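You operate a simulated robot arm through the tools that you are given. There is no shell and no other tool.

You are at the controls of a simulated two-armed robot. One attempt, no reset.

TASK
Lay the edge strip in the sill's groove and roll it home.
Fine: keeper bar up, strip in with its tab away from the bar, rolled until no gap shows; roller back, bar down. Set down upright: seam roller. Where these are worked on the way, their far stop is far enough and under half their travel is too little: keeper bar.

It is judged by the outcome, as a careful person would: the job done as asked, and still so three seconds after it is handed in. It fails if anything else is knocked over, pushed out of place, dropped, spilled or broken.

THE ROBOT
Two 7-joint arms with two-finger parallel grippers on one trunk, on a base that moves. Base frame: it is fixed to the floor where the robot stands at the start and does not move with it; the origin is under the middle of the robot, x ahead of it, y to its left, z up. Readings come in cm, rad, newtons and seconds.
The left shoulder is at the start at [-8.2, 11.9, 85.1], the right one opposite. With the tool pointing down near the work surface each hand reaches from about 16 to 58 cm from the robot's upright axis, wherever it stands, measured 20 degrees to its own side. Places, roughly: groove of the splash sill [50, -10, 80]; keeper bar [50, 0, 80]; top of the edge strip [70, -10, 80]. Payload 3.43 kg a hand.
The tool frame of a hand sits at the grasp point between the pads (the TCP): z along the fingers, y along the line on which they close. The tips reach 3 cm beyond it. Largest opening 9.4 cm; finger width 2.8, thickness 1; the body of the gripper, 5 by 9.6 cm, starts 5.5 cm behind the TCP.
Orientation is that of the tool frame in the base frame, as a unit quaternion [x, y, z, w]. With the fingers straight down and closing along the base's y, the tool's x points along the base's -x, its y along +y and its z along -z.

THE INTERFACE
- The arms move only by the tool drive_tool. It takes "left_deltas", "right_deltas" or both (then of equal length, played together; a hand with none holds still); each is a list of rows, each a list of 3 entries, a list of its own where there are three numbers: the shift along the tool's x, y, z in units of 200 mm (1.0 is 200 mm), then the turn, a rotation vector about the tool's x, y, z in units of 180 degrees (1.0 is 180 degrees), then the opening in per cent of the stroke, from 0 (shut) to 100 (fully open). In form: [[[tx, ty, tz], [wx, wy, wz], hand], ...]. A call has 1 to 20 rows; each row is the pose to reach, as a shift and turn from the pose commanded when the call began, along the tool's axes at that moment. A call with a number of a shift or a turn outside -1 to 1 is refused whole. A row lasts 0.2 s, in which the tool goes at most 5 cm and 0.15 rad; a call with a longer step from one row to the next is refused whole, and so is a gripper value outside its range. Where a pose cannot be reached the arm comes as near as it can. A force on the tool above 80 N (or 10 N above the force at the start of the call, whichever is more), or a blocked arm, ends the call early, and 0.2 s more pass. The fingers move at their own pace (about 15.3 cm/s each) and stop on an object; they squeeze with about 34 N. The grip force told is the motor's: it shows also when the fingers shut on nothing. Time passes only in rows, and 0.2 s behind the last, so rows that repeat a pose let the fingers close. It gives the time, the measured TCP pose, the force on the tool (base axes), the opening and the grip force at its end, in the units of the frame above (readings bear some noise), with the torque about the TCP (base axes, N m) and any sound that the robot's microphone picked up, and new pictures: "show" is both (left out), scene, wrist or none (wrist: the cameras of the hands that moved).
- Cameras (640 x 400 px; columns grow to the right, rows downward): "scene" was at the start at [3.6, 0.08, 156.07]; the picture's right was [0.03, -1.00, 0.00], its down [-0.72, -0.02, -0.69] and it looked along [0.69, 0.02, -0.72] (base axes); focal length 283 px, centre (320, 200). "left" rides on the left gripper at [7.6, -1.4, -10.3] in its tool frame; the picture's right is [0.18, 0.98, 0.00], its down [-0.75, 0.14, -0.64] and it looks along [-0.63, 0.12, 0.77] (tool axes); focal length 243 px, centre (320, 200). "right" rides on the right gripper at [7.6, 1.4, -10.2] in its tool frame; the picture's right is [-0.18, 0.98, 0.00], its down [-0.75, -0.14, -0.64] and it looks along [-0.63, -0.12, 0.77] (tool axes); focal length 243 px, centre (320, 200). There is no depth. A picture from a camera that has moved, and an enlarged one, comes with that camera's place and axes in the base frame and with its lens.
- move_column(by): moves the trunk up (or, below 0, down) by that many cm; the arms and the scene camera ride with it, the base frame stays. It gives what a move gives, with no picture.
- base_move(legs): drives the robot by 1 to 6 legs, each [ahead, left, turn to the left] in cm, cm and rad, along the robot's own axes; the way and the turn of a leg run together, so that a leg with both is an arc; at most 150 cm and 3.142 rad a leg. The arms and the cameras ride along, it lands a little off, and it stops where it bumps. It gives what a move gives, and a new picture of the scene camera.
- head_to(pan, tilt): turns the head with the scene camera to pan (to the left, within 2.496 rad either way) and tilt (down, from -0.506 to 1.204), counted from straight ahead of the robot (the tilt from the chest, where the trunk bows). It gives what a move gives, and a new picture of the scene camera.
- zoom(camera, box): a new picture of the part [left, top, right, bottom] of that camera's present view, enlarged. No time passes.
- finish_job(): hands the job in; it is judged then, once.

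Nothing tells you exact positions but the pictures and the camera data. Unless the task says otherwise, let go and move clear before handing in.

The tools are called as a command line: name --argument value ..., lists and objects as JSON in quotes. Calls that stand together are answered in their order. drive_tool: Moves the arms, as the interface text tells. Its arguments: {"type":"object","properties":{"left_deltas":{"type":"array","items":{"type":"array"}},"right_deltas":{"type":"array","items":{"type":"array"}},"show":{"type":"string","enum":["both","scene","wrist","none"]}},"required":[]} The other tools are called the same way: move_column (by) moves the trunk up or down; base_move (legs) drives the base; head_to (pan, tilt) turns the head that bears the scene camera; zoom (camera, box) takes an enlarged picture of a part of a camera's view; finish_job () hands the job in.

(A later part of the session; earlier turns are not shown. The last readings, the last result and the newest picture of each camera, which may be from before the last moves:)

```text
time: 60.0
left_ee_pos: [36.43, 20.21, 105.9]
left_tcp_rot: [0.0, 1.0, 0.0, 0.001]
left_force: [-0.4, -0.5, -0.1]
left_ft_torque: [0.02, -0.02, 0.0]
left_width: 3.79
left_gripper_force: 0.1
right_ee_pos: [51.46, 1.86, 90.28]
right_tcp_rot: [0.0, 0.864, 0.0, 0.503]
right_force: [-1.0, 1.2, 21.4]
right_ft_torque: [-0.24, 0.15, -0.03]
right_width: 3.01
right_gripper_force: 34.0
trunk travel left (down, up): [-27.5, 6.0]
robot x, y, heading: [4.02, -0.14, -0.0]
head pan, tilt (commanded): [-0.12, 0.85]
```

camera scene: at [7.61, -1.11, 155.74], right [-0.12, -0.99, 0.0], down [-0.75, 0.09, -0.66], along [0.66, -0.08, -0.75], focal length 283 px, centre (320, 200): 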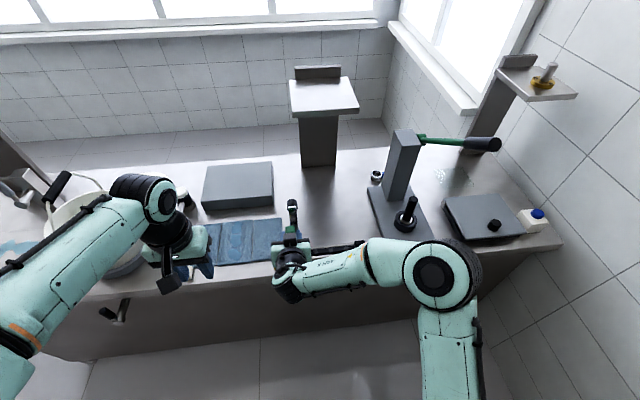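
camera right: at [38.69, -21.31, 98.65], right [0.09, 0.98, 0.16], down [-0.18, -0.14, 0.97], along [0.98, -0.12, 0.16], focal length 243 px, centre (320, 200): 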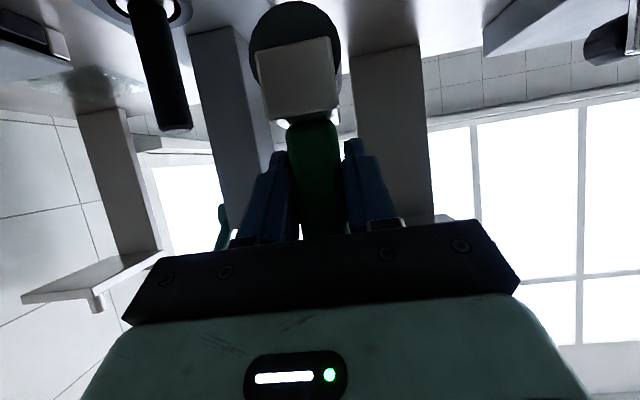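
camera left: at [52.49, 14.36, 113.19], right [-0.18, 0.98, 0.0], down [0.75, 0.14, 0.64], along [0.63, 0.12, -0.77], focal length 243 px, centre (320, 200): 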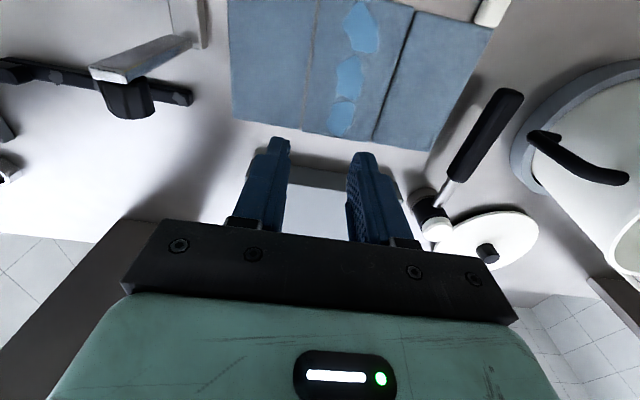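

The bare sill end gives TCP z≈90.2, and the strip gave ≈90.5, so the strip still stands about 3 mm proud there. I check the height in the middle, where I have not rolled yet.

drive_tool --right_deltas '[[[-0.0693, 0, -0.04], [0, 0, 0], 5], [[-0.0693, -0.18, -0.04], [0, 0, 0], 5], [[-0.0693, -0.36, -0.04], [0, 0, 0], 5], [[-0.0693, -0.5375, -0.04], [0, 0, 0], 5], [[-0.052, -0.5375, -0.03], [0, 0, 0], 5], [[-0.0347, -0.5375, -0.02], [0, 0, 0], 5], [[-0.0347, -0.5375, -0.02], [0, 0, 0], 5]]' --show "none"

drive_tool --right_deltas '[[[0.0043, 0, 0.0025], [0, 0, 0], 5], [[0.0087, 0, 0.005], [0, 0, 0], 5], [[0.0087, 0, 0.005], [0, 0, 0], 5]]' --show "none"

```text
time: 61.6
left_ee_pos: [36.63, 20.05, 105.89]
left_tcp_rot: [0.0, 1.0, 0.001, 0.0]
left_force: [0.0, -0.8, 0.0]
left_ft_torque: [0.01, -0.01, -0.02]
left_width: 3.78
left_gripper_force: 0.0
right_ee_pos: [51.56, -9.02, 90.83]
right_tcp_rot: [0.0, 0.866, 0.0, 0.5]
right_force: [-0.8, 0.2, -2.2]
right_ft_torque: [0.0, 0.01, 0.0]
right_width: 3.02
right_gripper_force: 34.0
trunk travel left (down, up): [-27.5, 6.0]
robot x, y, heading: [4.5, -0.27, -0.002]
head pan, tilt (commanded): [-0.12, 0.85]
```

```text
time: 62.4
left_ee_pos: [36.64, 20.18, 106.02]
left_tcp_rot: [0.0, 1.0, 0.0, 0.0]
left_force: [0.3, 0.0, -0.6]
left_ft_torque: [-0.02, 0.0, 0.01]
left_width: 3.76
left_gripper_force: 0.0
right_ee_pos: [51.45, -9.06, 90.65]
right_tcp_rot: [0.001, 0.866, -0.001, 0.5]
right_force: [0.5, -0.7, -2.3]
right_ft_torque: [0.0, 0.04, -0.01]
right_width: 3.0
right_gripper_force: 34.5
trunk travel left (down, up): [-27.5, 6.0]
robot x, y, heading: [4.68, -0.42, 0.003]
head pan, tilt (commanded): [-0.12, 0.85]
```

drive_tool --right_deltas '[[[0.0043, 0, 0.0025], [0, 0, 0], 5], [[0.0087, 0, 0.005], [0, 0, 0], 5], [[0.0087, 0, 0.005], [0, 0, 0], 5]]' --show "none"

drive_tool --right_deltas '[[[0.0043, 0, 0.0025], [0, 0, 0], 5], [[0.0087, 0, 0.005], [0, 0, 0], 5], [[0.0087, 0, 0.005], [0, 0, 0], 5]]' --show "none"

```text
time: 63.2
left_ee_pos: [36.62, 20.14, 106.01]
left_tcp_rot: [-0.001, 1.0, 0.0, 0.0]
left_force: [0.0, 0.3, 0.5]
left_ft_torque: [0.01, -0.02, 0.02]
left_width: 3.76
left_gripper_force: 0.0
right_ee_pos: [51.49, -9.08, 90.46]
right_tcp_rot: [0.0, 0.866, 0.0, 0.5]
right_force: [0.0, 0.3, -2.1]
right_ft_torque: [0.0, 0.01, 0.02]
right_width: 3.04
right_gripper_force: 33.9
trunk travel left (down, up): [-27.5, 6.0]
robot x, y, heading: [4.31, -0.14, -0.001]
head pan, tilt (commanded): [-0.12, 0.85]
```

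```text
time: 64.0
left_ee_pos: [36.66, 20.19, 105.86]
left_tcp_rot: [0.0, 1.0, 0.0, 0.0]
left_force: [-0.3, 0.6, 0.6]
left_ft_torque: [-0.01, 0.01, 0.03]
left_width: 3.76
left_gripper_force: 0.0
right_ee_pos: [51.47, -9.12, 90.28]
right_tcp_rot: [0.0, 0.866, -0.001, 0.501]
right_force: [-3.3, -1.5, 5.0]
right_ft_torque: [-0.09, 0.26, 0.0]
right_width: 3.01
right_gripper_force: 34.5
trunk travel left (down, up): [-27.5, 6.0]
robot x, y, heading: [4.34, 0.74, -0.002]
head pan, tilt (commanded): [-0.12, 0.85]
```

Mid-strip contact comes at the same height as the bare sill, so I want to see the seam itself. I lift the roller away to the right and pitch the left hand forward so that its camera can look at the strip at a shallow angle.

drive_tool --left_deltas '[[[0, 0, 0], [0, -0.0417, 0], 40], [[0, 0, 0], [0, -0.0834, 0], 40], [[0, 0, 0], [0, -0.125, 0], 40], [[0, 0, 0], [0, -0.1667, 0], 40], [[0, 0, 0], [0, -0.2084, 0], 40], [[0, 0, 0], [0, -0.25, 0], 40], [[0, 0, 0], [0, -0.2917, 0], 40], [[0, 0, 0], [0, -0.3333, 0], 40]]' --right_deltas '[[[-0.0433, 0, -0.025], [0, 0, 0], 5], [[-0.13, 0, -0.075], [0, 0, 0], 5], [[-0.26, -0.1, -0.15], [0, 0, 0], 5], [[-0.39, -0.25, -0.225], [0, 0, 0], 5], [[-0.52, -0.4, -0.3], [0, 0, 0], 5], [[-0.52, -0.55, -0.3], [0, 0, 0], 5], [[-0.52, -0.7, -0.3], [0, 0, 0], 5], [[-0.52, -0.8, -0.3], [0, 0, 0], 5]]' --show "scene"

```text
time: 65.8
left_ee_pos: [36.43, 19.8, 105.85]
left_tcp_rot: [0.002, 0.867, 0.0, 0.499]
left_force: [-0.4, 0.5, -0.2]
left_ft_torque: [0.02, -0.01, 0.03]
left_width: 3.76
left_gripper_force: 0.0
right_ee_pos: [51.55, -25.33, 102.19]
right_tcp_rot: [0.001, 0.867, 0.0, 0.499]
right_force: [-1.0, -1.0, -2.6]
right_ft_torque: [0.0, 0.01, 0.0]
right_width: 3.0
right_gripper_force: 34.0
trunk travel left (down, up): [-27.5, 6.0]
robot x, y, heading: [3.99, 0.26, 0.003]
head pan, tilt (commanded): [-0.12, 0.85]
camera scene: at [7.63, -1.4, 155.72], right [-0.12, -0.99, 0.0], down [-0.75, 0.09, -0.66], along [0.65, -0.08, -0.75], focal length 283 px, centre (320, 200)
```

scene: 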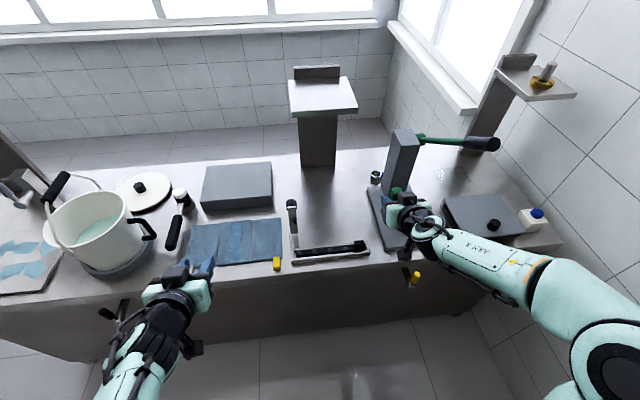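

drive_tool --left_deltas '[[[0.07, -0.14, 0.09], [0, 0, 0], 40], [[0.14, -0.28, 0.18], [0, 0, 0], 40], [[0.21, -0.42, 0.27], [0, 0, 0], 40], [[0.29, -0.56, 0.36], [0, 0, 0], 40], [[0.36, -0.7, 0.46], [0, 0, 0], 40], [[0.43, -0.84, 0.55], [0, 0, 0], 40], [[0.5075, -0.98, 0.651], [0, 0, 0], 40], [[0.5075, -0.98, 0.651], [0, 0, 0], 40]]' --show "both"

zoom --camera "left" --box '[160, 0, 480, 140]'

```text
time: 67.6
left_ee_pos: [42.66, 0.48, 90.67]
left_tcp_rot: [0.001, 0.866, 0.0, 0.5]
left_force: [1.3, 0.9, -0.3]
left_ft_torque: [-0.02, 0.01, -0.01]
left_width: 3.78
left_gripper_force: 0.1
right_ee_pos: [51.46, -25.08, 102.34]
right_tcp_rot: [0.0, 0.866, 0.0, 0.5]
right_force: [-0.4, -0.2, -1.9]
right_ft_torque: [0.0, 0.0, -0.01]
right_width: 3.01
right_gripper_force: 34.6
trunk travel left (down, up): [-27.5, 6.0]
robot x, y, heading: [4.43, 0.17, 0.003]
head pan, tilt (commanded): [-0.12, 0.85]
camera scene: at [7.58, -1.12, 155.74], right [-0.12, -0.99, 0.0], down [-0.75, 0.09, -0.66], along [0.66, -0.08, -0.75], focal length 283 px, centre (320, 200)
camera left: at [30.05, -0.99, 89.17], right [-0.09, 0.98, -0.16], down [-0.18, 0.14, 0.97], along [0.98, 0.12, 0.16], focal length 243 px, centre (320, 200)
```

scene: 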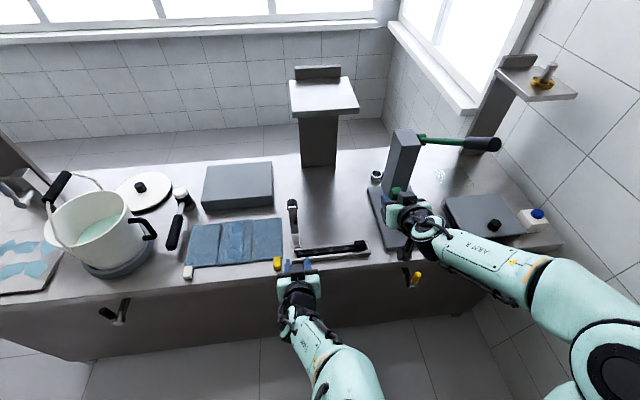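
left: 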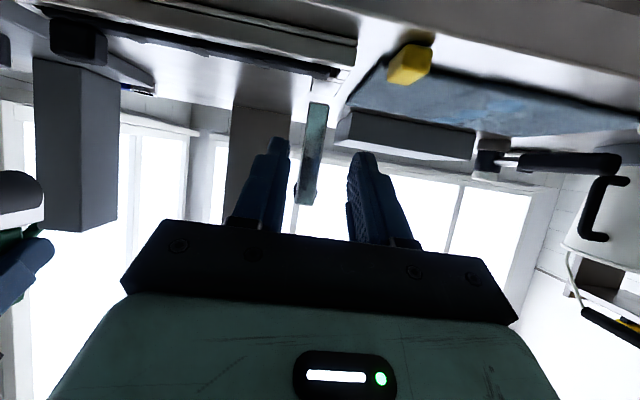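

```text
2.00 times, centred on (320, 70) of left
camera zoom: at [30.05, -0.99, 89.17], right [-0.09, 0.98, -0.16], down [-0.18, 0.14, 0.97], along [0.98, 0.12, 0.16], focal length 485 px, centre (320, 460)
```

zoom: 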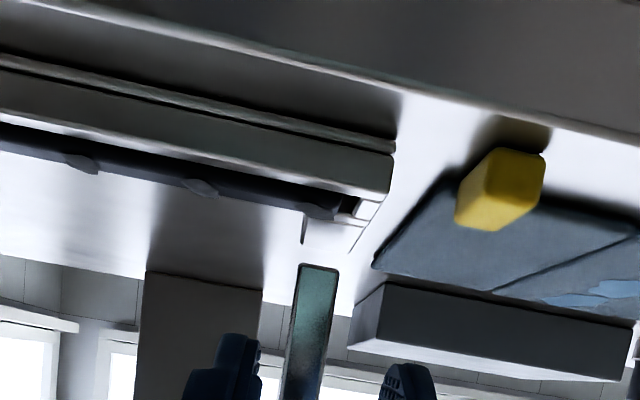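

zoom --camera "left" --box '[250, 40, 370, 120]'

zoom --camera "left" --box '[130, 10, 260, 90]'

zoom --camera "left" --box '[20, 0, 150, 80]'

```text
5.00 times, centred on (310, 80) of left
camera zoom: at [30.05, -0.99, 89.17], right [-0.09, 0.98, -0.16], down [-0.18, 0.14, 0.97], along [0.98, 0.12, 0.16], focal length 1213 px, centre (370, 800)
```

zoom: 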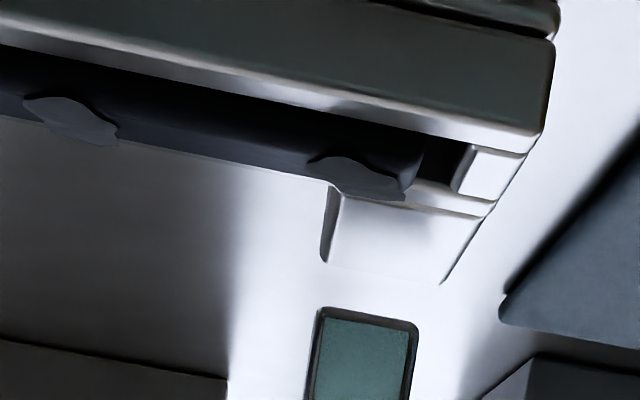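

```text
4.92 times, centred on (195, 50) of left
camera zoom: at [30.05, -0.99, 89.17], right [-0.09, 0.98, -0.16], down [-0.18, 0.14, 0.97], along [0.98, 0.12, 0.16], focal length 1194 px, centre (935, 938)
```

zoom: 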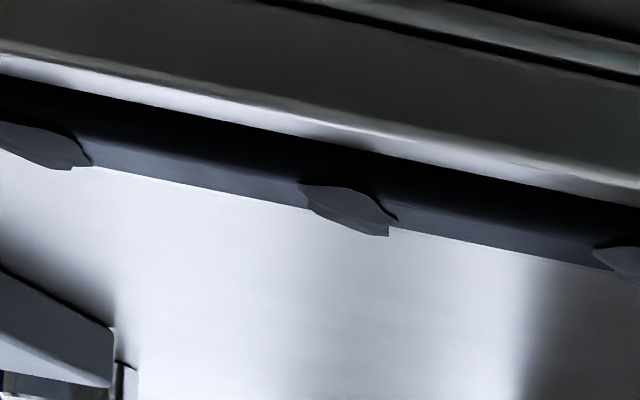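

```text
4.92 times, centred on (85, 40) of left
camera zoom: at [30.05, -0.99, 89.17], right [-0.09, 0.98, -0.16], down [-0.18, 0.14, 0.97], along [0.98, 0.12, 0.16], focal length 1194 px, centre (1477, 988)
```

zoom: 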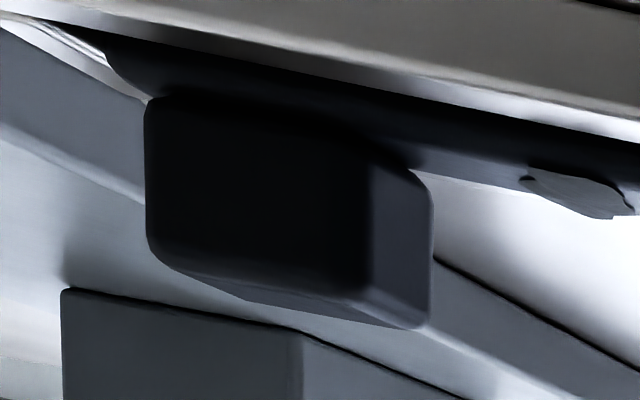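

The shallow view shows the strip standing about 4–5 mm above the rails along its length, so it still needs rolling home. I move the left hand aside to the left, where its camera can keep watching, and bring the roller back.

drive_tool --left_deltas '[[[0, 0.2, 0], [0, 0, 0], 40], [[0, 0.4, 0], [0, 0, 0], 40], [[0, 0.6, 0], [0, 0, 0], 40], [[0, 0.7, 0], [0, 0, 0], 40], [[0, 0.7, 0], [0, 0, 0], 40]]' --right_deltas '[[[0, 0.2, 0], [0, 0, 0], 5], [[0, 0.4, 0], [0, 0, 0], 5], [[0, 0.6, 0], [0, 0, 0], 5], [[0.13, 0.8, 0.075], [0, 0, 0], 5], [[0.26, 0.95, 0.15], [0, 0, 0], 5]]' --show "both"

zoom --camera "left" --box '[0, 0, 240, 150]'

```text
time: 68.8
left_ee_pos: [42.78, 14.56, 90.7]
left_tcp_rot: [0.0, 0.866, 0.0, 0.5]
left_force: [-0.5, 0.2, -1.2]
left_ft_torque: [0.0, -0.02, -0.01]
left_width: 3.78
left_gripper_force: 0.0
right_ee_pos: [51.5, -5.96, 96.23]
right_tcp_rot: [0.001, 0.866, -0.001, 0.499]
right_force: [0.3, -0.3, -2.2]
right_ft_torque: [0.03, 0.02, -0.02]
right_width: 3.01
right_gripper_force: 34.4
trunk travel left (down, up): [-27.5, 6.0]
robot x, y, heading: [4.25, 0.1, 0.0]
head pan, tilt (commanded): [-0.12, 0.85]
camera scene: at [7.66, -1.08, 155.73], right [-0.12, -0.99, 0.0], down [-0.75, 0.09, -0.66], along [0.65, -0.08, -0.75], focal length 283 px, centre (320, 200)
camera right: at [38.8, -4.49, 94.68], right [0.1, 0.98, 0.16], down [-0.18, -0.14, 0.97], along [0.98, -0.12, 0.16], focal length 243 px, centre (320, 200)
camera left: at [30.08, 13.16, 89.17], right [-0.09, 0.98, -0.16], down [-0.18, 0.14, 0.97], along [0.98, 0.12, 0.16], focal length 243 px, centre (320, 200)
```

scene: 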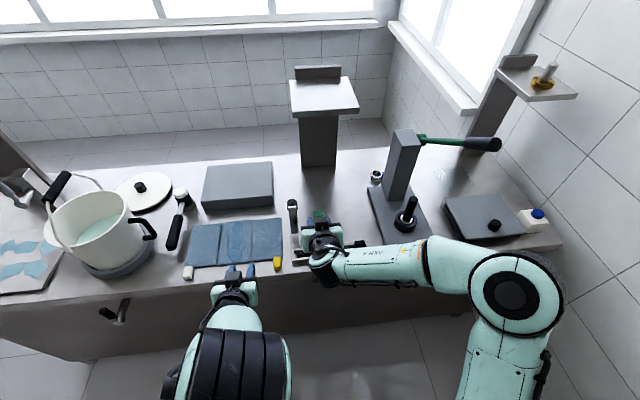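
right: 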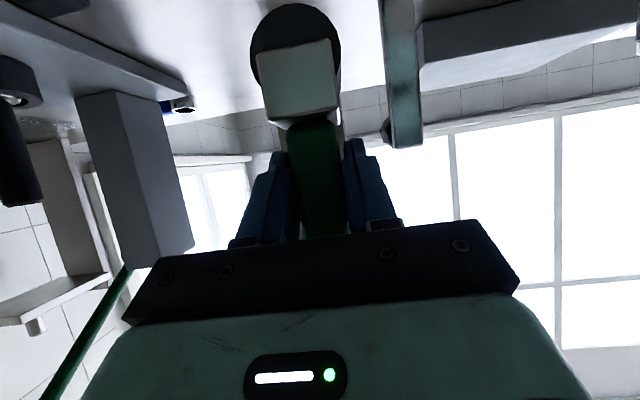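
left: 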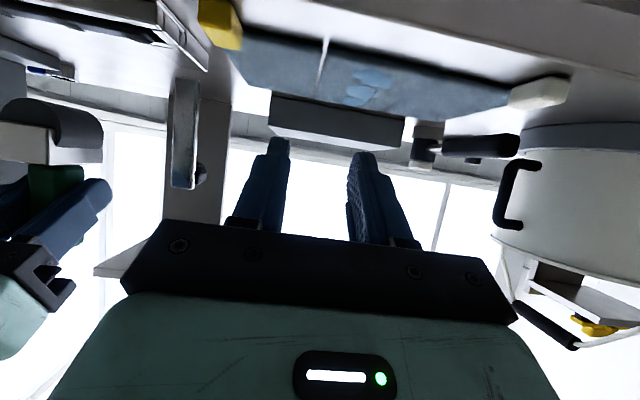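

```text
2.67 times, centred on (120, 75) of left
camera zoom: at [30.08, 13.16, 89.17], right [-0.09, 0.98, -0.16], down [-0.18, 0.14, 0.97], along [0.98, 0.12, 0.16], focal length 647 px, centre (853, 533)
```

zoom: 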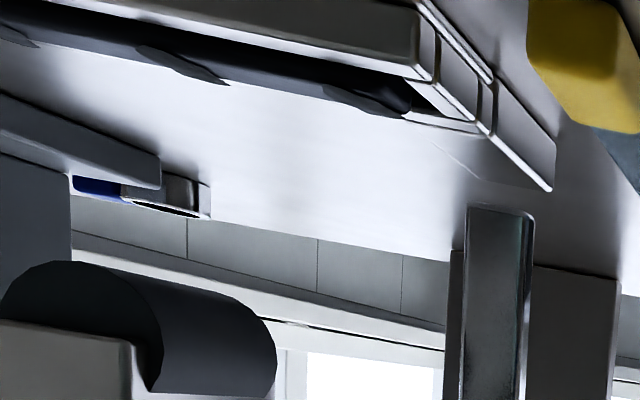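

drive_tool --right_deltas '[[[0.06, 0.13, 0.035], [0, 0, 0], 5], [[0.12, 0.275, 0.07], [0, 0, 0], 5], [[0.2, 0.275, 0.1155], [0, 0, 0], 5], [[0.2472, 0.275, 0.1427], [0, 0, 0], 5], [[0.2472, 0.275, 0.1427], [0, 0, 0], 5]]' --show "none"

zoom --camera "left" --box '[0, 0, 240, 150]'

```text
time: 70.0
left_ee_pos: [42.9, 14.55, 90.64]
left_tcp_rot: [-0.001, 0.866, 0.001, 0.501]
left_force: [0.2, -0.6, -0.1]
left_ft_torque: [0.0, 0.01, 0.02]
left_width: 3.75
left_gripper_force: 0.1
right_ee_pos: [51.57, -0.44, 90.66]
right_tcp_rot: [0.001, 0.866, 0.0, 0.499]
right_force: [-0.4, -0.9, -2.6]
right_ft_torque: [-0.01, -0.01, -0.02]
right_width: 3.02
right_gripper_force: 34.5
trunk travel left (down, up): [-27.5, 6.0]
robot x, y, heading: [4.47, -0.35, 0.003]
head pan, tilt (commanded): [-0.12, 0.85]
```

```text
2.67 times, centred on (120, 75) of left
camera zoom: at [30.06, 13.11, 89.19], right [-0.09, 0.98, -0.16], down [-0.18, 0.14, 0.97], along [0.98, 0.12, 0.16], focal length 647 px, centre (853, 533)
```

zoom: 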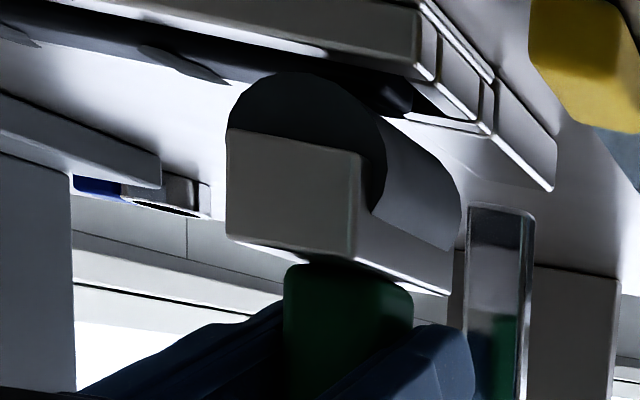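

drive_tool --right_deltas '[[[0.0087, 0, 0.005], [0, 0, 0], 5], [[0.0173, 0, 0.01], [0, 0, 0], 5], [[0.0217, 0, 0.0125], [0, 0, 0], 5], [[0.0217, 0, 0.0125], [0, 0, 0], 5]]' --show "none"

zoom --camera "left" --box '[0, 0, 240, 150]'

zoom --camera "left" --box '[80, 10, 190, 80]'

```text
time: 71.0
left_ee_pos: [42.7, 14.5, 90.66]
left_tcp_rot: [0.0, 0.866, 0.0, 0.5]
left_force: [-0.3, 0.1, -0.7]
left_ft_torque: [0.03, 0.02, 0.0]
left_width: 3.76
left_gripper_force: 0.1
right_ee_pos: [51.52, -0.5, 90.31]
right_tcp_rot: [0.0, 0.865, 0.001, 0.502]
right_force: [-2.5, -1.2, 17.4]
right_ft_torque: [-0.14, 0.28, 0.01]
right_width: 3.01
right_gripper_force: 34.3
trunk travel left (down, up): [-27.5, 6.0]
robot x, y, heading: [3.92, -0.26, 0.0]
head pan, tilt (commanded): [-0.12, 0.85]
```

```text
2.67 times, centred on (120, 75) of left
camera zoom: at [29.96, 13.11, 89.23], right [-0.09, 0.98, -0.16], down [-0.18, 0.14, 0.97], along [0.98, 0.12, 0.16], focal length 647 px, centre (853, 533)
```

zoom: 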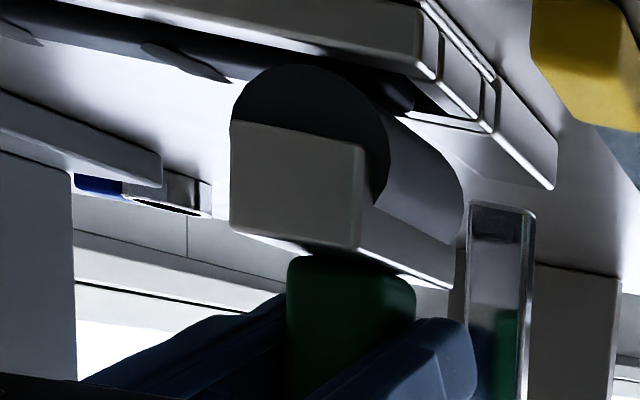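

```text
5.71 times, centred on (135, 45) of left
camera zoom: at [29.96, 13.11, 89.23], right [-0.09, 0.98, -0.16], down [-0.18, 0.14, 0.97], along [0.98, 0.12, 0.16], focal length 1386 px, centre (1377, 1086)
```

zoom: 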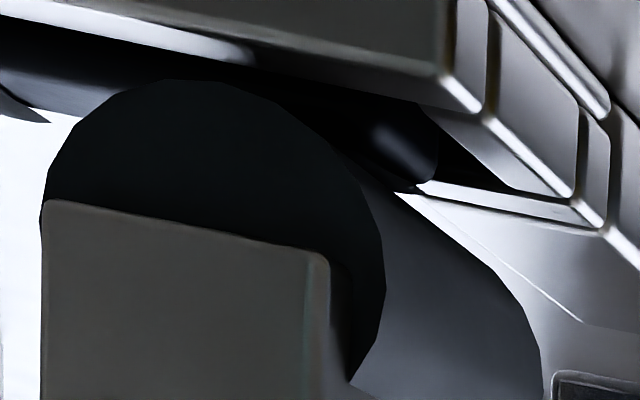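

The wheel is on the strip, about 4 mm above the rail, at 20 N. I press to about 27 N and roll steadily along the strip toward the tab.

drive_tool --right_deltas '[[[0.0043, -0.02, 0.0025], [0, 0, 0], 5], [[0.0043, -0.055, 0.0025], [0, 0, 0], 5], [[0.0043, -0.09, 0.0025], [0, 0, 0], 5], [[0.0043, -0.125, 0.0025], [0, 0, 0], 5], [[0.0043, -0.16, 0.0025], [0, 0, 0], 5], [[0.0043, -0.195, 0.0025], [0, 0, 0], 5], [[0.0043, -0.23, 0.0025], [0, 0, 0], 5], [[0.0043, -0.265, 0.0025], [0, 0, 0], 5], [[0.0043, -0.3, 0.0025], [0, 0, 0], 5], [[0.0043, -0.335, 0.0025], [0, 0, 0], 5]]' --show "none"

zoom --camera "left" --box '[0, 0, 240, 150]'

zoom --camera "left" --box '[80, 10, 190, 80]'

```text
time: 73.2
left_ee_pos: [42.66, 14.61, 90.59]
left_tcp_rot: [0.002, 0.866, -0.002, 0.5]
left_force: [0.5, 0.3, 0.0]
left_ft_torque: [-0.01, 0.01, -0.01]
left_width: 3.72
left_gripper_force: 0.1
right_ee_pos: [51.43, -7.37, 89.95]
right_tcp_rot: [0.001, 0.866, -0.001, 0.499]
right_force: [-0.1, 4.1, 6.2]
right_ft_torque: [0.2, 0.05, -0.08]
right_width: 3.01
right_gripper_force: 33.9
trunk travel left (down, up): [-27.5, 6.0]
robot x, y, heading: [4.46, 0.41, 0.002]
head pan, tilt (commanded): [-0.12, 0.85]
```

```text
2.67 times, centred on (120, 75) of left
camera zoom: at [30.02, 13.14, 89.19], right [-0.09, 0.98, -0.16], down [-0.18, 0.14, 0.97], along [0.98, 0.12, 0.16], focal length 647 px, centre (853, 533)
```

zoom: 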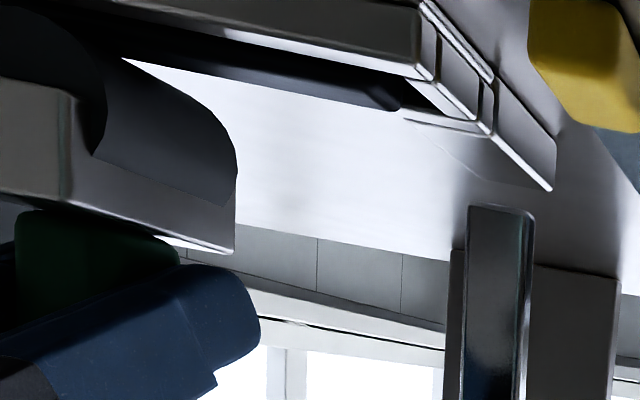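

```text
5.71 times, centred on (135, 45) of left
camera zoom: at [30.02, 13.14, 89.19], right [-0.09, 0.98, -0.16], down [-0.18, 0.14, 0.97], along [0.98, 0.12, 0.16], focal length 1386 px, centre (1377, 1086)
```

zoom: 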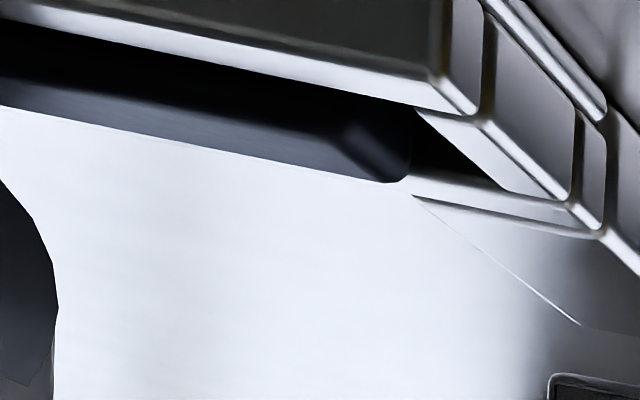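

The grey gap marks vanish where the roller has passed under load, so the rolling works. I press a bit more and carry on toward the tab.

drive_tool --right_deltas '[[[0.006, 0.02, 0.0035], [0, 0, 0], 5], [[0.0108, 0.02, 0.00625], [0, 0, 0], 5], [[0.0108, -0.01, 0.00625], [0, 0, 0], 5], [[0.0108, -0.04, 0.00625], [0, 0, 0], 5], [[0.0108, -0.07, 0.00625], [0, 0, 0], 5], [[0.0108, -0.1, 0.00625], [0, 0, 0], 5], [[0.0108, -0.13, 0.00625], [0, 0, 0], 5]]' --show "none"

zoom --camera "left" --box '[0, 0, 160, 100]'

```text
time: 74.8
left_ee_pos: [42.63, 14.69, 90.63]
left_tcp_rot: [0.0, 0.866, -0.001, 0.5]
left_force: [0.6, -0.9, 0.3]
left_ft_torque: [0.01, 0.02, 0.02]
left_width: 3.73
left_gripper_force: 0.0
right_ee_pos: [51.32, -9.45, 89.88]
right_tcp_rot: [0.0, 0.865, 0.001, 0.501]
right_force: [-0.5, 12.3, 17.0]
right_ft_torque: [0.66, 0.09, 0.0]
right_width: 2.99
right_gripper_force: 34.9
trunk travel left (down, up): [-27.5, 6.0]
robot x, y, heading: [4.51, 0.02, -0.001]
head pan, tilt (commanded): [-0.12, 0.85]
```

```text
4.00 times, centred on (80, 50) of left
camera zoom: at [29.97, 13.23, 89.2], right [-0.09, 0.98, -0.16], down [-0.18, 0.14, 0.97], along [0.98, 0.12, 0.16], focal length 970 px, centre (1280, 800)
```

zoom: 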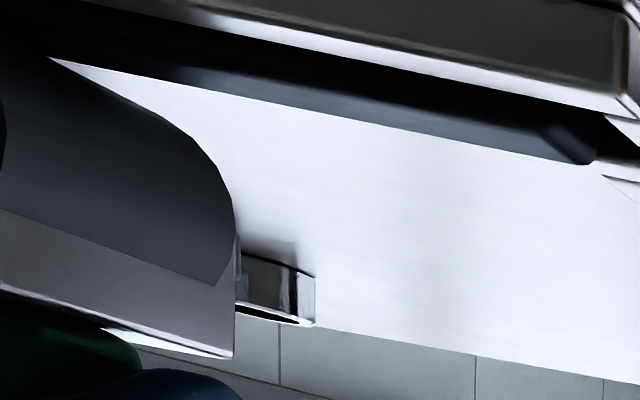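

drive_tool --right_deltas '[[[0.003, -0.025, 0.0017], [0, 0, 0], 5], [[0.0043, -0.055, 0.0025], [0, 0, 0], 5], [[0.0043, -0.085, 0.0025], [0, 0, 0], 5], [[0.0043, -0.115, 0.0025], [0, 0, 0], 5], [[0.0043, -0.145, 0.0025], [0, 0, 0], 5], [[0.0043, -0.175, 0.0025], [0, 0, 0], 5], [[0.0043, -0.205, 0.0025], [0, 0, 0], 5], [[0.0043, -0.225, 0.0025], [0, 0, 0], 5]]' --show "scene"

zoom --camera "left" --box '[0, 0, 160, 100]'

zoom --camera "scene" --box '[280, 220, 390, 290]'

```text
time: 76.6
left_ee_pos: [42.59, 14.66, 90.62]
left_tcp_rot: [-0.001, 0.866, 0.0, 0.501]
left_force: [0.3, -0.2, -0.4]
left_ft_torque: [-0.06, 0.01, 0.01]
left_width: 3.77
left_gripper_force: 0.1
right_ee_pos: [51.33, -14.02, 89.87]
right_tcp_rot: [-0.002, 0.865, 0.002, 0.502]
right_force: [0.0, 14.9, 20.1]
right_ft_torque: [0.8, 0.1, -0.03]
right_width: 3.05
right_gripper_force: 34.3
trunk travel left (down, up): [-27.5, 6.0]
robot x, y, heading: [4.19, 0.09, -0.003]
head pan, tilt (commanded): [-0.12, 0.85]
camera scene: at [7.42, -0.86, 155.74], right [-0.12, -0.99, 0.0], down [-0.75, 0.09, -0.66], along [0.66, -0.08, -0.75], focal length 283 px, centre (320, 200)
```

scene: 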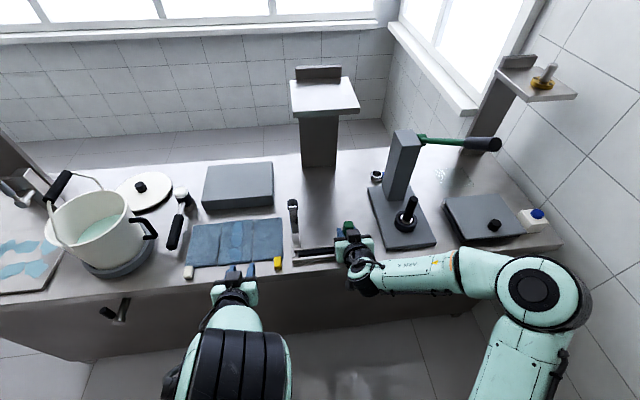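

```text
4.00 times, centred on (80, 50) of left
camera zoom: at [29.95, 13.25, 89.2], right [-0.09, 0.98, -0.16], down [-0.18, 0.14, 0.97], along [0.98, 0.12, 0.16], focal length 970 px, centre (1280, 800)
```

zoom: 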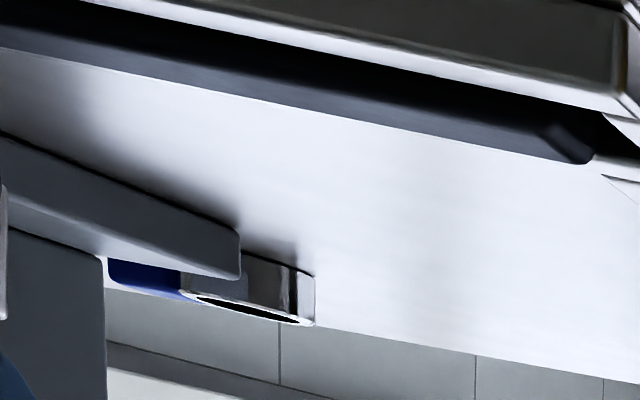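

```text
5.71 times, centred on (335, 255) of scene
camera zoom: at [7.42, -0.86, 155.74], right [-0.12, -0.99, 0.0], down [-0.75, 0.09, -0.66], along [0.66, -0.08, -0.75], focal length 1616 px, centre (234, -114)
```

zoom: 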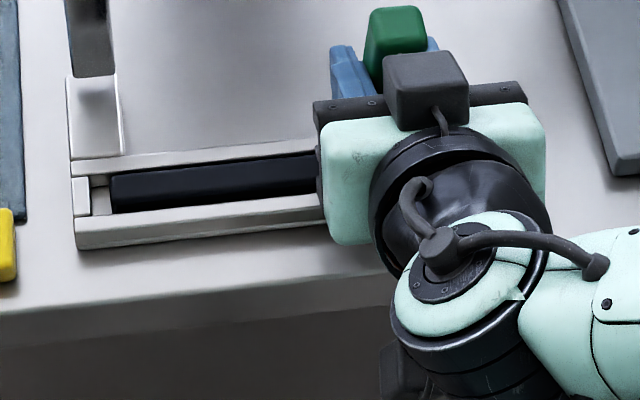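

All marks passed so far are gone. I roll the last bit up to the tab, then roll back part way (which also draws the strip back toward the middle), and lift to inspect.

drive_tool --right_deltas '[[[0, -0.02, 0], [0, 0, 0], 5], [[0, -0.035, 0], [0, 0, 0], 5], [[0, -0.035, 0], [0, 0, 0], 5], [[0, 0, 0], [0, 0, 0], 5], [[0, 0.04, 0], [0, 0, 0], 5], [[0, 0.08, 0], [0, 0, 0], 5], [[0, 0.12, 0], [0, 0, 0], 5], [[0, 0.16, 0], [0, 0, 0], 5], [[0, 0.2, 0], [0, 0, 0], 5]]' --show "none"

zoom --camera "scene" --box '[280, 220, 390, 290]'

```text
time: 78.6
left_ee_pos: [42.69, 14.58, 90.67]
left_tcp_rot: [0.001, 0.866, 0.0, 0.5]
left_force: [0.1, 0.3, 0.1]
left_ft_torque: [-0.02, 0.0, 0.02]
left_width: 3.74
left_gripper_force: 0.2
right_ee_pos: [51.45, -10.43, 89.7]
right_tcp_rot: [0.002, 0.865, -0.002, 0.501]
right_force: [0.9, -14.3, 20.8]
right_ft_torque: [-0.74, -0.08, -0.03]
right_width: 3.05
right_gripper_force: 33.5
trunk travel left (down, up): [-27.5, 6.0]
robot x, y, heading: [4.34, 0.14, -0.001]
head pan, tilt (commanded): [-0.12, 0.85]
```

```text
5.71 times, centred on (335, 255) of scene
camera zoom: at [7.45, -1.24, 155.74], right [-0.12, -0.99, 0.0], down [-0.75, 0.09, -0.66], along [0.66, -0.08, -0.75], focal length 1616 px, centre (234, -114)
```

zoom: 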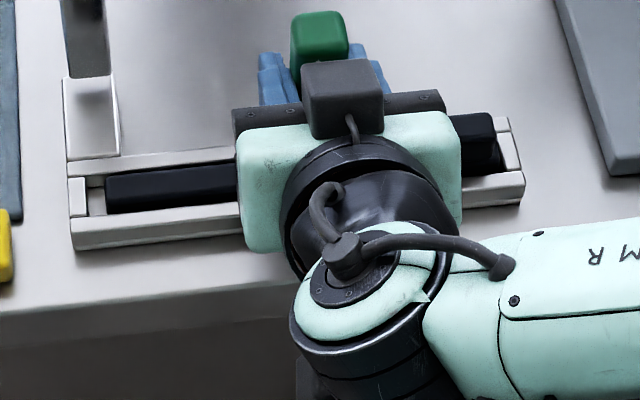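

drive_tool --right_deltas '[[[0, 0.04, 0], [0, 0, 0], 5], [[0, 0.08, 0], [0, 0, 0], 5], [[0, 0.12, 0], [0, 0, 0], 5], [[0, 0.16, 0], [0, 0, 0], 5], [[0, 0.2, 0], [0, 0, 0], 5], [[0, 0.24, 0], [0, 0, 0], 5], [[0, 0.28, 0], [0, 0, 0], 5], [[0, 0.32, 0], [0, 0, 0], 5], [[0, 0.36, 0], [0, 0, 0], 5], [[0, 0.4, 0], [0, 0, 0], 5], [[0, 0.44, 0], [0, 0, 0], 5], [[0, 0.48, 0], [0, 0, 0], 5]]' --show "none"

zoom --camera "scene" --box '[280, 220, 390, 290]'

zoom --camera "left" --box '[0, 0, 200, 120]'

```text
time: 81.2
left_ee_pos: [42.64, 14.55, 90.59]
left_tcp_rot: [-0.001, 0.865, 0.001, 0.501]
left_force: [0.2, 0.7, -0.3]
left_ft_torque: [0.0, 0.0, -0.01]
left_width: 3.76
left_gripper_force: 0.0
right_ee_pos: [51.49, -0.88, 89.77]
right_tcp_rot: [0.002, 0.865, -0.002, 0.502]
right_force: [-0.6, -12.7, 19.1]
right_ft_torque: [-0.76, 0.03, -0.07]
right_width: 3.0
right_gripper_force: 34.1
trunk travel left (down, up): [-27.5, 6.0]
robot x, y, heading: [4.4, -0.18, 0.002]
head pan, tilt (commanded): [-0.12, 0.85]
```

```text
5.71 times, centred on (335, 255) of scene
camera zoom: at [7.42, -1.26, 155.74], right [-0.12, -0.99, 0.0], down [-0.75, 0.09, -0.66], along [0.66, -0.08, -0.75], focal length 1616 px, centre (234, -114)
```

zoom: 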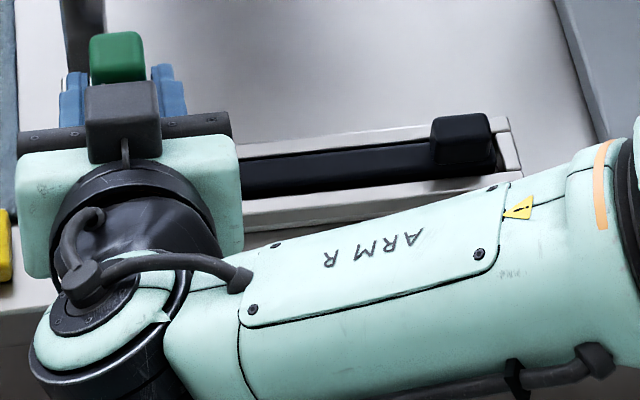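

```text
3.20 times, centred on (100, 60) of left
camera zoom: at [29.95, 13.03, 89.23], right [-0.09, 0.98, -0.16], down [-0.18, 0.14, 0.97], along [0.98, 0.12, 0.16], focal length 776 px, centre (1024, 648)
```

zoom: 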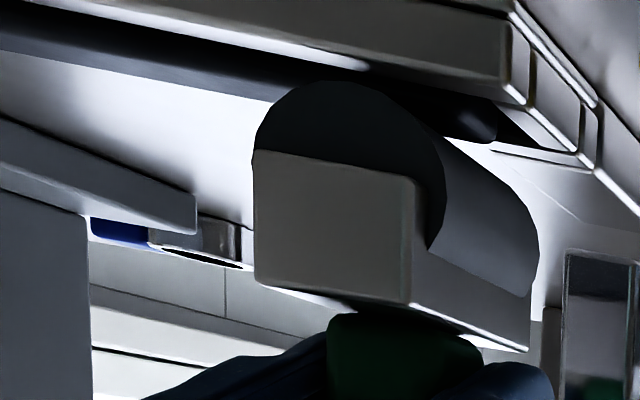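

All four marks are gone after the two passes. I lift the roller clear and inspect the whole strip.

drive_tool --right_deltas '[[[-0.0433, -0.01, -0.025], [0, 0, 0], 5], [[-0.13, -0.05, -0.075], [0, 0, 0], 5], [[-0.26, -0.2, -0.15], [0, 0, 0], 5], [[-0.39, -0.4, -0.225], [0, 0, 0], 5], [[-0.52, -0.6, -0.3], [0, 0, 0], 5], [[-0.52, -0.8, -0.3], [0, 0, 0], 5], [[-0.52, -1.0, -0.3], [0, 0, 0], 5]]' --show "both"

zoom --camera "scene" --box '[280, 220, 390, 290]'

zoom --camera "left" --box '[0, 0, 200, 120]'

zoom --camera "right" --box '[200, 0, 400, 260]'

```text
time: 82.8
left_ee_pos: [42.73, 14.6, 90.65]
left_tcp_rot: [0.0, 0.866, 0.0, 0.5]
left_force: [0.9, 0.2, 0.0]
left_ft_torque: [-0.03, 0.0, 0.0]
left_width: 3.78
left_gripper_force: 0.0
right_ee_pos: [51.41, -20.95, 101.54]
right_tcp_rot: [0.001, 0.867, 0.0, 0.499]
right_force: [-0.2, -0.2, -2.1]
right_ft_torque: [0.01, 0.0, 0.01]
right_width: 3.01
right_gripper_force: 34.3
trunk travel left (down, up): [-27.5, 6.0]
robot x, y, heading: [4.35, -0.2, 0.004]
head pan, tilt (commanded): [-0.12, 0.85]
camera scene: at [7.59, -1.18, 155.73], right [-0.12, -0.99, 0.0], down [-0.75, 0.09, -0.66], along [0.66, -0.08, -0.75], focal length 283 px, centre (320, 200)
camera right: at [38.73, -19.41, 100.12], right [0.09, 0.98, 0.16], down [-0.18, -0.14, 0.97], along [0.98, -0.12, 0.16], focal length 243 px, centre (320, 200)
```

scene: 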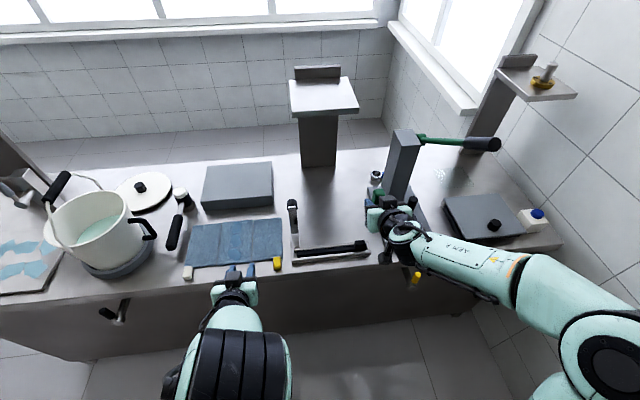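
right: 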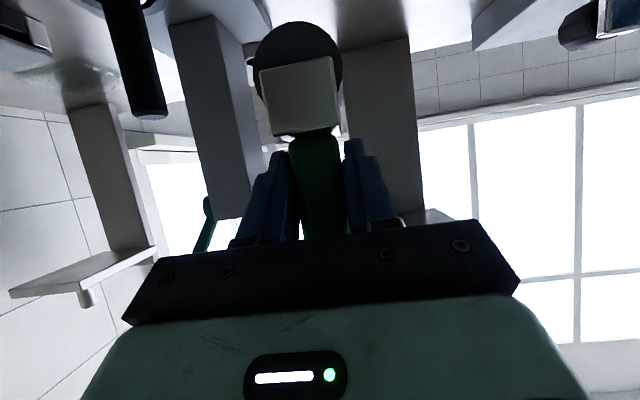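

```text
5.71 times, centred on (335, 255) of scene
camera zoom: at [7.59, -1.18, 155.73], right [-0.12, -0.99, 0.0], down [-0.75, 0.09, -0.66], along [0.66, -0.08, -0.75], focal length 1616 px, centre (234, -114)
```

zoom: 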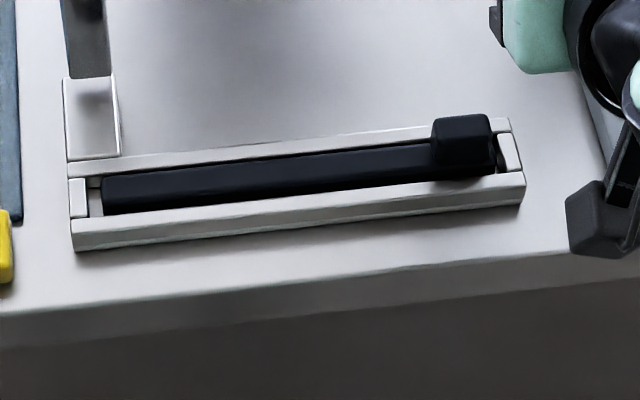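

```text
3.20 times, centred on (100, 60) of left
camera zoom: at [30.04, 13.07, 89.19], right [-0.09, 0.98, -0.16], down [-0.18, 0.14, 0.97], along [0.98, 0.12, 0.16], focal length 776 px, centre (1024, 648)
```

zoom: 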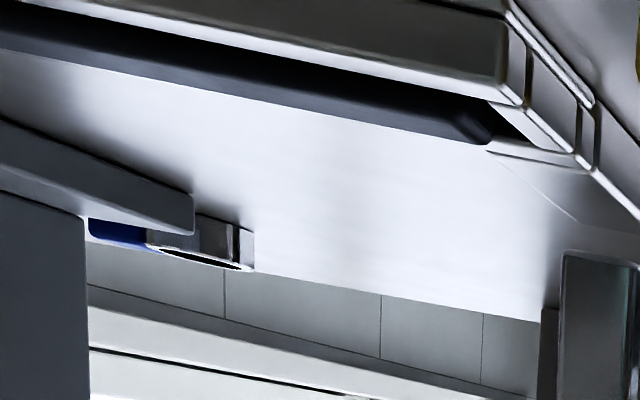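

```text
1.54 times, centred on (300, 130) of right
camera zoom: at [38.73, -19.41, 100.12], right [0.09, 0.98, 0.16], down [-0.18, -0.14, 0.97], along [0.98, -0.12, 0.16], focal length 373 px, centre (351, 308)
```

zoom: 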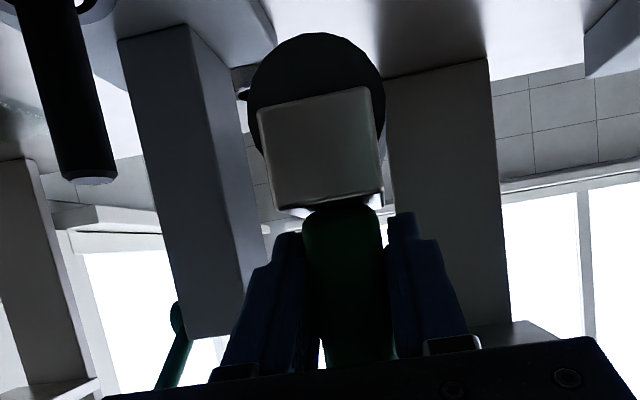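

The seam is clean along its whole length. Now I take the roller back the way it came, retracting the left hand meanwhile.

drive_tool --left_deltas '[[[-0.065, 0.034, -0.079], [0, 0, 0], 40], [[-0.13, 0.069, -0.158], [0, 0.0417, 0], 40], [[-0.195, 0.103, -0.236], [0, 0.0834, 0], 40], [[-0.26, 0.138, -0.315], [0, 0.125, 0], 40], [[-0.325, 0.172, -0.394], [0, 0.1667, 0], 40], [[-0.39, 0.206, -0.473], [0, 0.2084, 0], 40], [[-0.455, 0.241, -0.551], [0, 0.25, 0], 40], [[-0.52, 0.275, -0.63], [0, 0.2917, 0], 40], [[-0.52, 0.275, -0.63], [0, 0.3333, 0], 40]]' --right_deltas '[[[-0.08, 0, -0.05], [0, 0, 0], 5], [[-0.16, 0.05, -0.15], [0, 0, 0], 5], [[-0.24, 0.1, -0.27], [0, 0, 0], 5], [[-0.32, 0.15, -0.39], [0, 0, 0], 5], [[-0.4, 0.2, -0.51], [0, 0, 0], 5], [[-0.48, 0.25, -0.63], [0, 0, 0], 5], [[-0.56, 0.29, -0.75], [0, 0, 0], 5], [[-0.6355, 0.3225, -0.875], [0, 0, 0], 5], [[-0.6355, 0.3225, -0.875], [0, 0, 0], 5]]' --show "scene"

move_column --by 6

```text
time: 84.8
left_ee_pos: [37.26, 20.19, 105.84]
left_tcp_rot: [0.0, 1.0, 0.0, -0.001]
left_force: [0.0, 0.3, 0.2]
left_ft_torque: [-0.04, 0.02, -0.03]
left_width: 3.79
left_gripper_force: 0.1
right_ee_pos: [42.83, -14.22, 121.33]
right_tcp_rot: [0.0, 0.866, 0.0, 0.5]
right_force: [0.1, 0.4, -2.3]
right_ft_torque: [-0.01, 0.01, -0.04]
right_width: 3.0
right_gripper_force: 33.6
trunk travel left (down, up): [-27.5, 6.0]
robot x, y, heading: [4.27, 0.27, 0.001]
head pan, tilt (commanded): [-0.12, 0.85]
camera scene: at [7.77, -1.06, 155.73], right [-0.12, -0.99, 0.0], down [-0.75, 0.09, -0.66], along [0.65, -0.08, -0.75], focal length 283 px, centre (320, 200)
```

scene: 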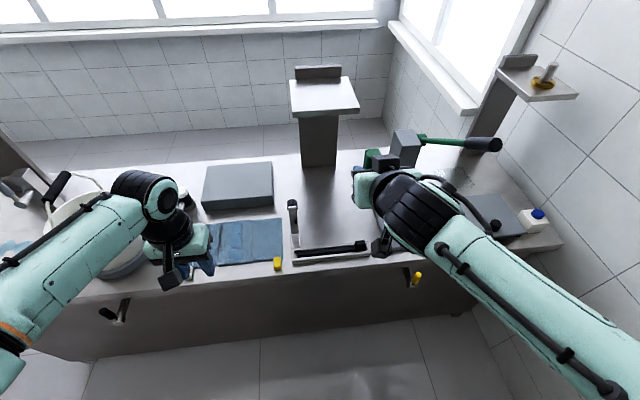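

```text
time: 85.8
left_ee_pos: [36.99, 19.96, 111.94]
left_tcp_rot: [0.0, 1.0, -0.001, 0.0]
left_force: [-0.2, -0.4, 0.1]
left_ft_torque: [-0.03, -0.01, 0.01]
left_width: 3.78
left_gripper_force: 0.0
right_ee_pos: [42.56, -14.24, 127.36]
right_tcp_rot: [0.0, 0.866, 0.0, 0.5]
right_force: [-0.6, 0.2, -2.4]
right_ft_torque: [-0.01, 0.0, 0.02]
right_width: 2.98
right_gripper_force: 33.9
trunk travel left (down, up): [-33.5, 0.0]
robot x, y, heading: [4.1, 0.24, -0.001]
head pan, tilt (commanded): [-0.12, 0.85]
```

base_move --legs '[[20.5, 0, 0]]'

zoom --camera "scene" --box '[280, 120, 420, 260]'

zoom --camera "right" --box '[200, 0, 520, 260]'

```text
time: 87.4
left_ee_pos: [57.26, 20.06, 111.83]
left_tcp_rot: [0.001, 1.0, 0.0, 0.0]
left_force: [1.1, 0.0, -0.1]
left_ft_torque: [-0.01, 0.02, 0.03]
left_width: 3.77
left_gripper_force: 0.0
right_ee_pos: [62.91, -14.37, 127.32]
right_tcp_rot: [0.0, 0.866, 0.0, 0.5]
right_force: [0.4, 0.1, -1.9]
right_ft_torque: [0.02, 0.01, 0.01]
right_width: 3.01
right_gripper_force: 34.1
trunk travel left (down, up): [-33.5, 0.0]
robot x, y, heading: [24.67, -0.4, -0.002]
head pan, tilt (commanded): [-0.12, 0.85]
camera scene: at [27.74, -1.11, 162.03], right [-0.12, -0.99, 0.0], down [-0.75, 0.09, -0.66], along [0.66, -0.08, -0.75], focal length 283 px, centre (320, 200)
```

scene: 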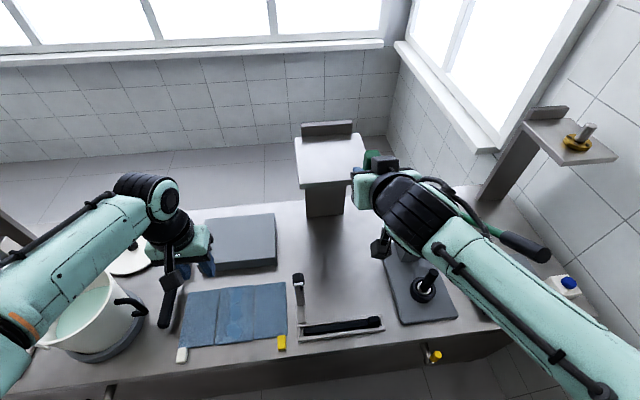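

```text
2.86 times, centred on (350, 190) of scene
camera zoom: at [27.74, -1.11, 162.03], right [-0.12, -0.99, 0.0], down [-0.75, 0.09, -0.66], along [0.66, -0.08, -0.75], focal length 808 px, centre (234, 229)
```

zoom: 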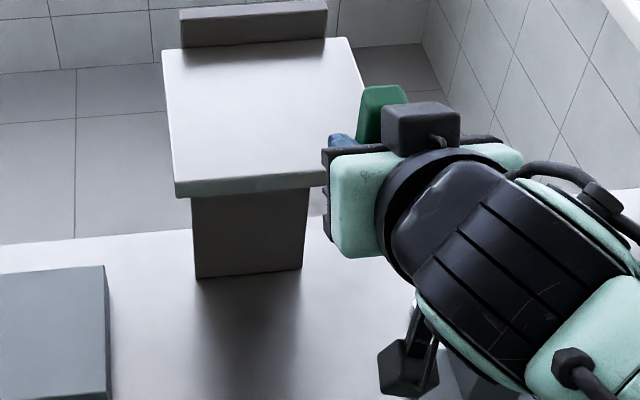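

```text
1.54 times, centred on (360, 130) of right
camera zoom: at [50.19, -12.82, 125.81], right [0.09, 0.98, 0.16], down [-0.18, -0.14, 0.97], along [0.98, -0.12, 0.16], focal length 373 px, centre (258, 308)
```

zoom: 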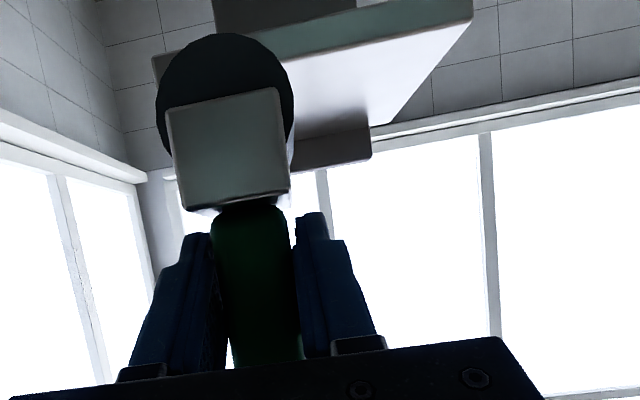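

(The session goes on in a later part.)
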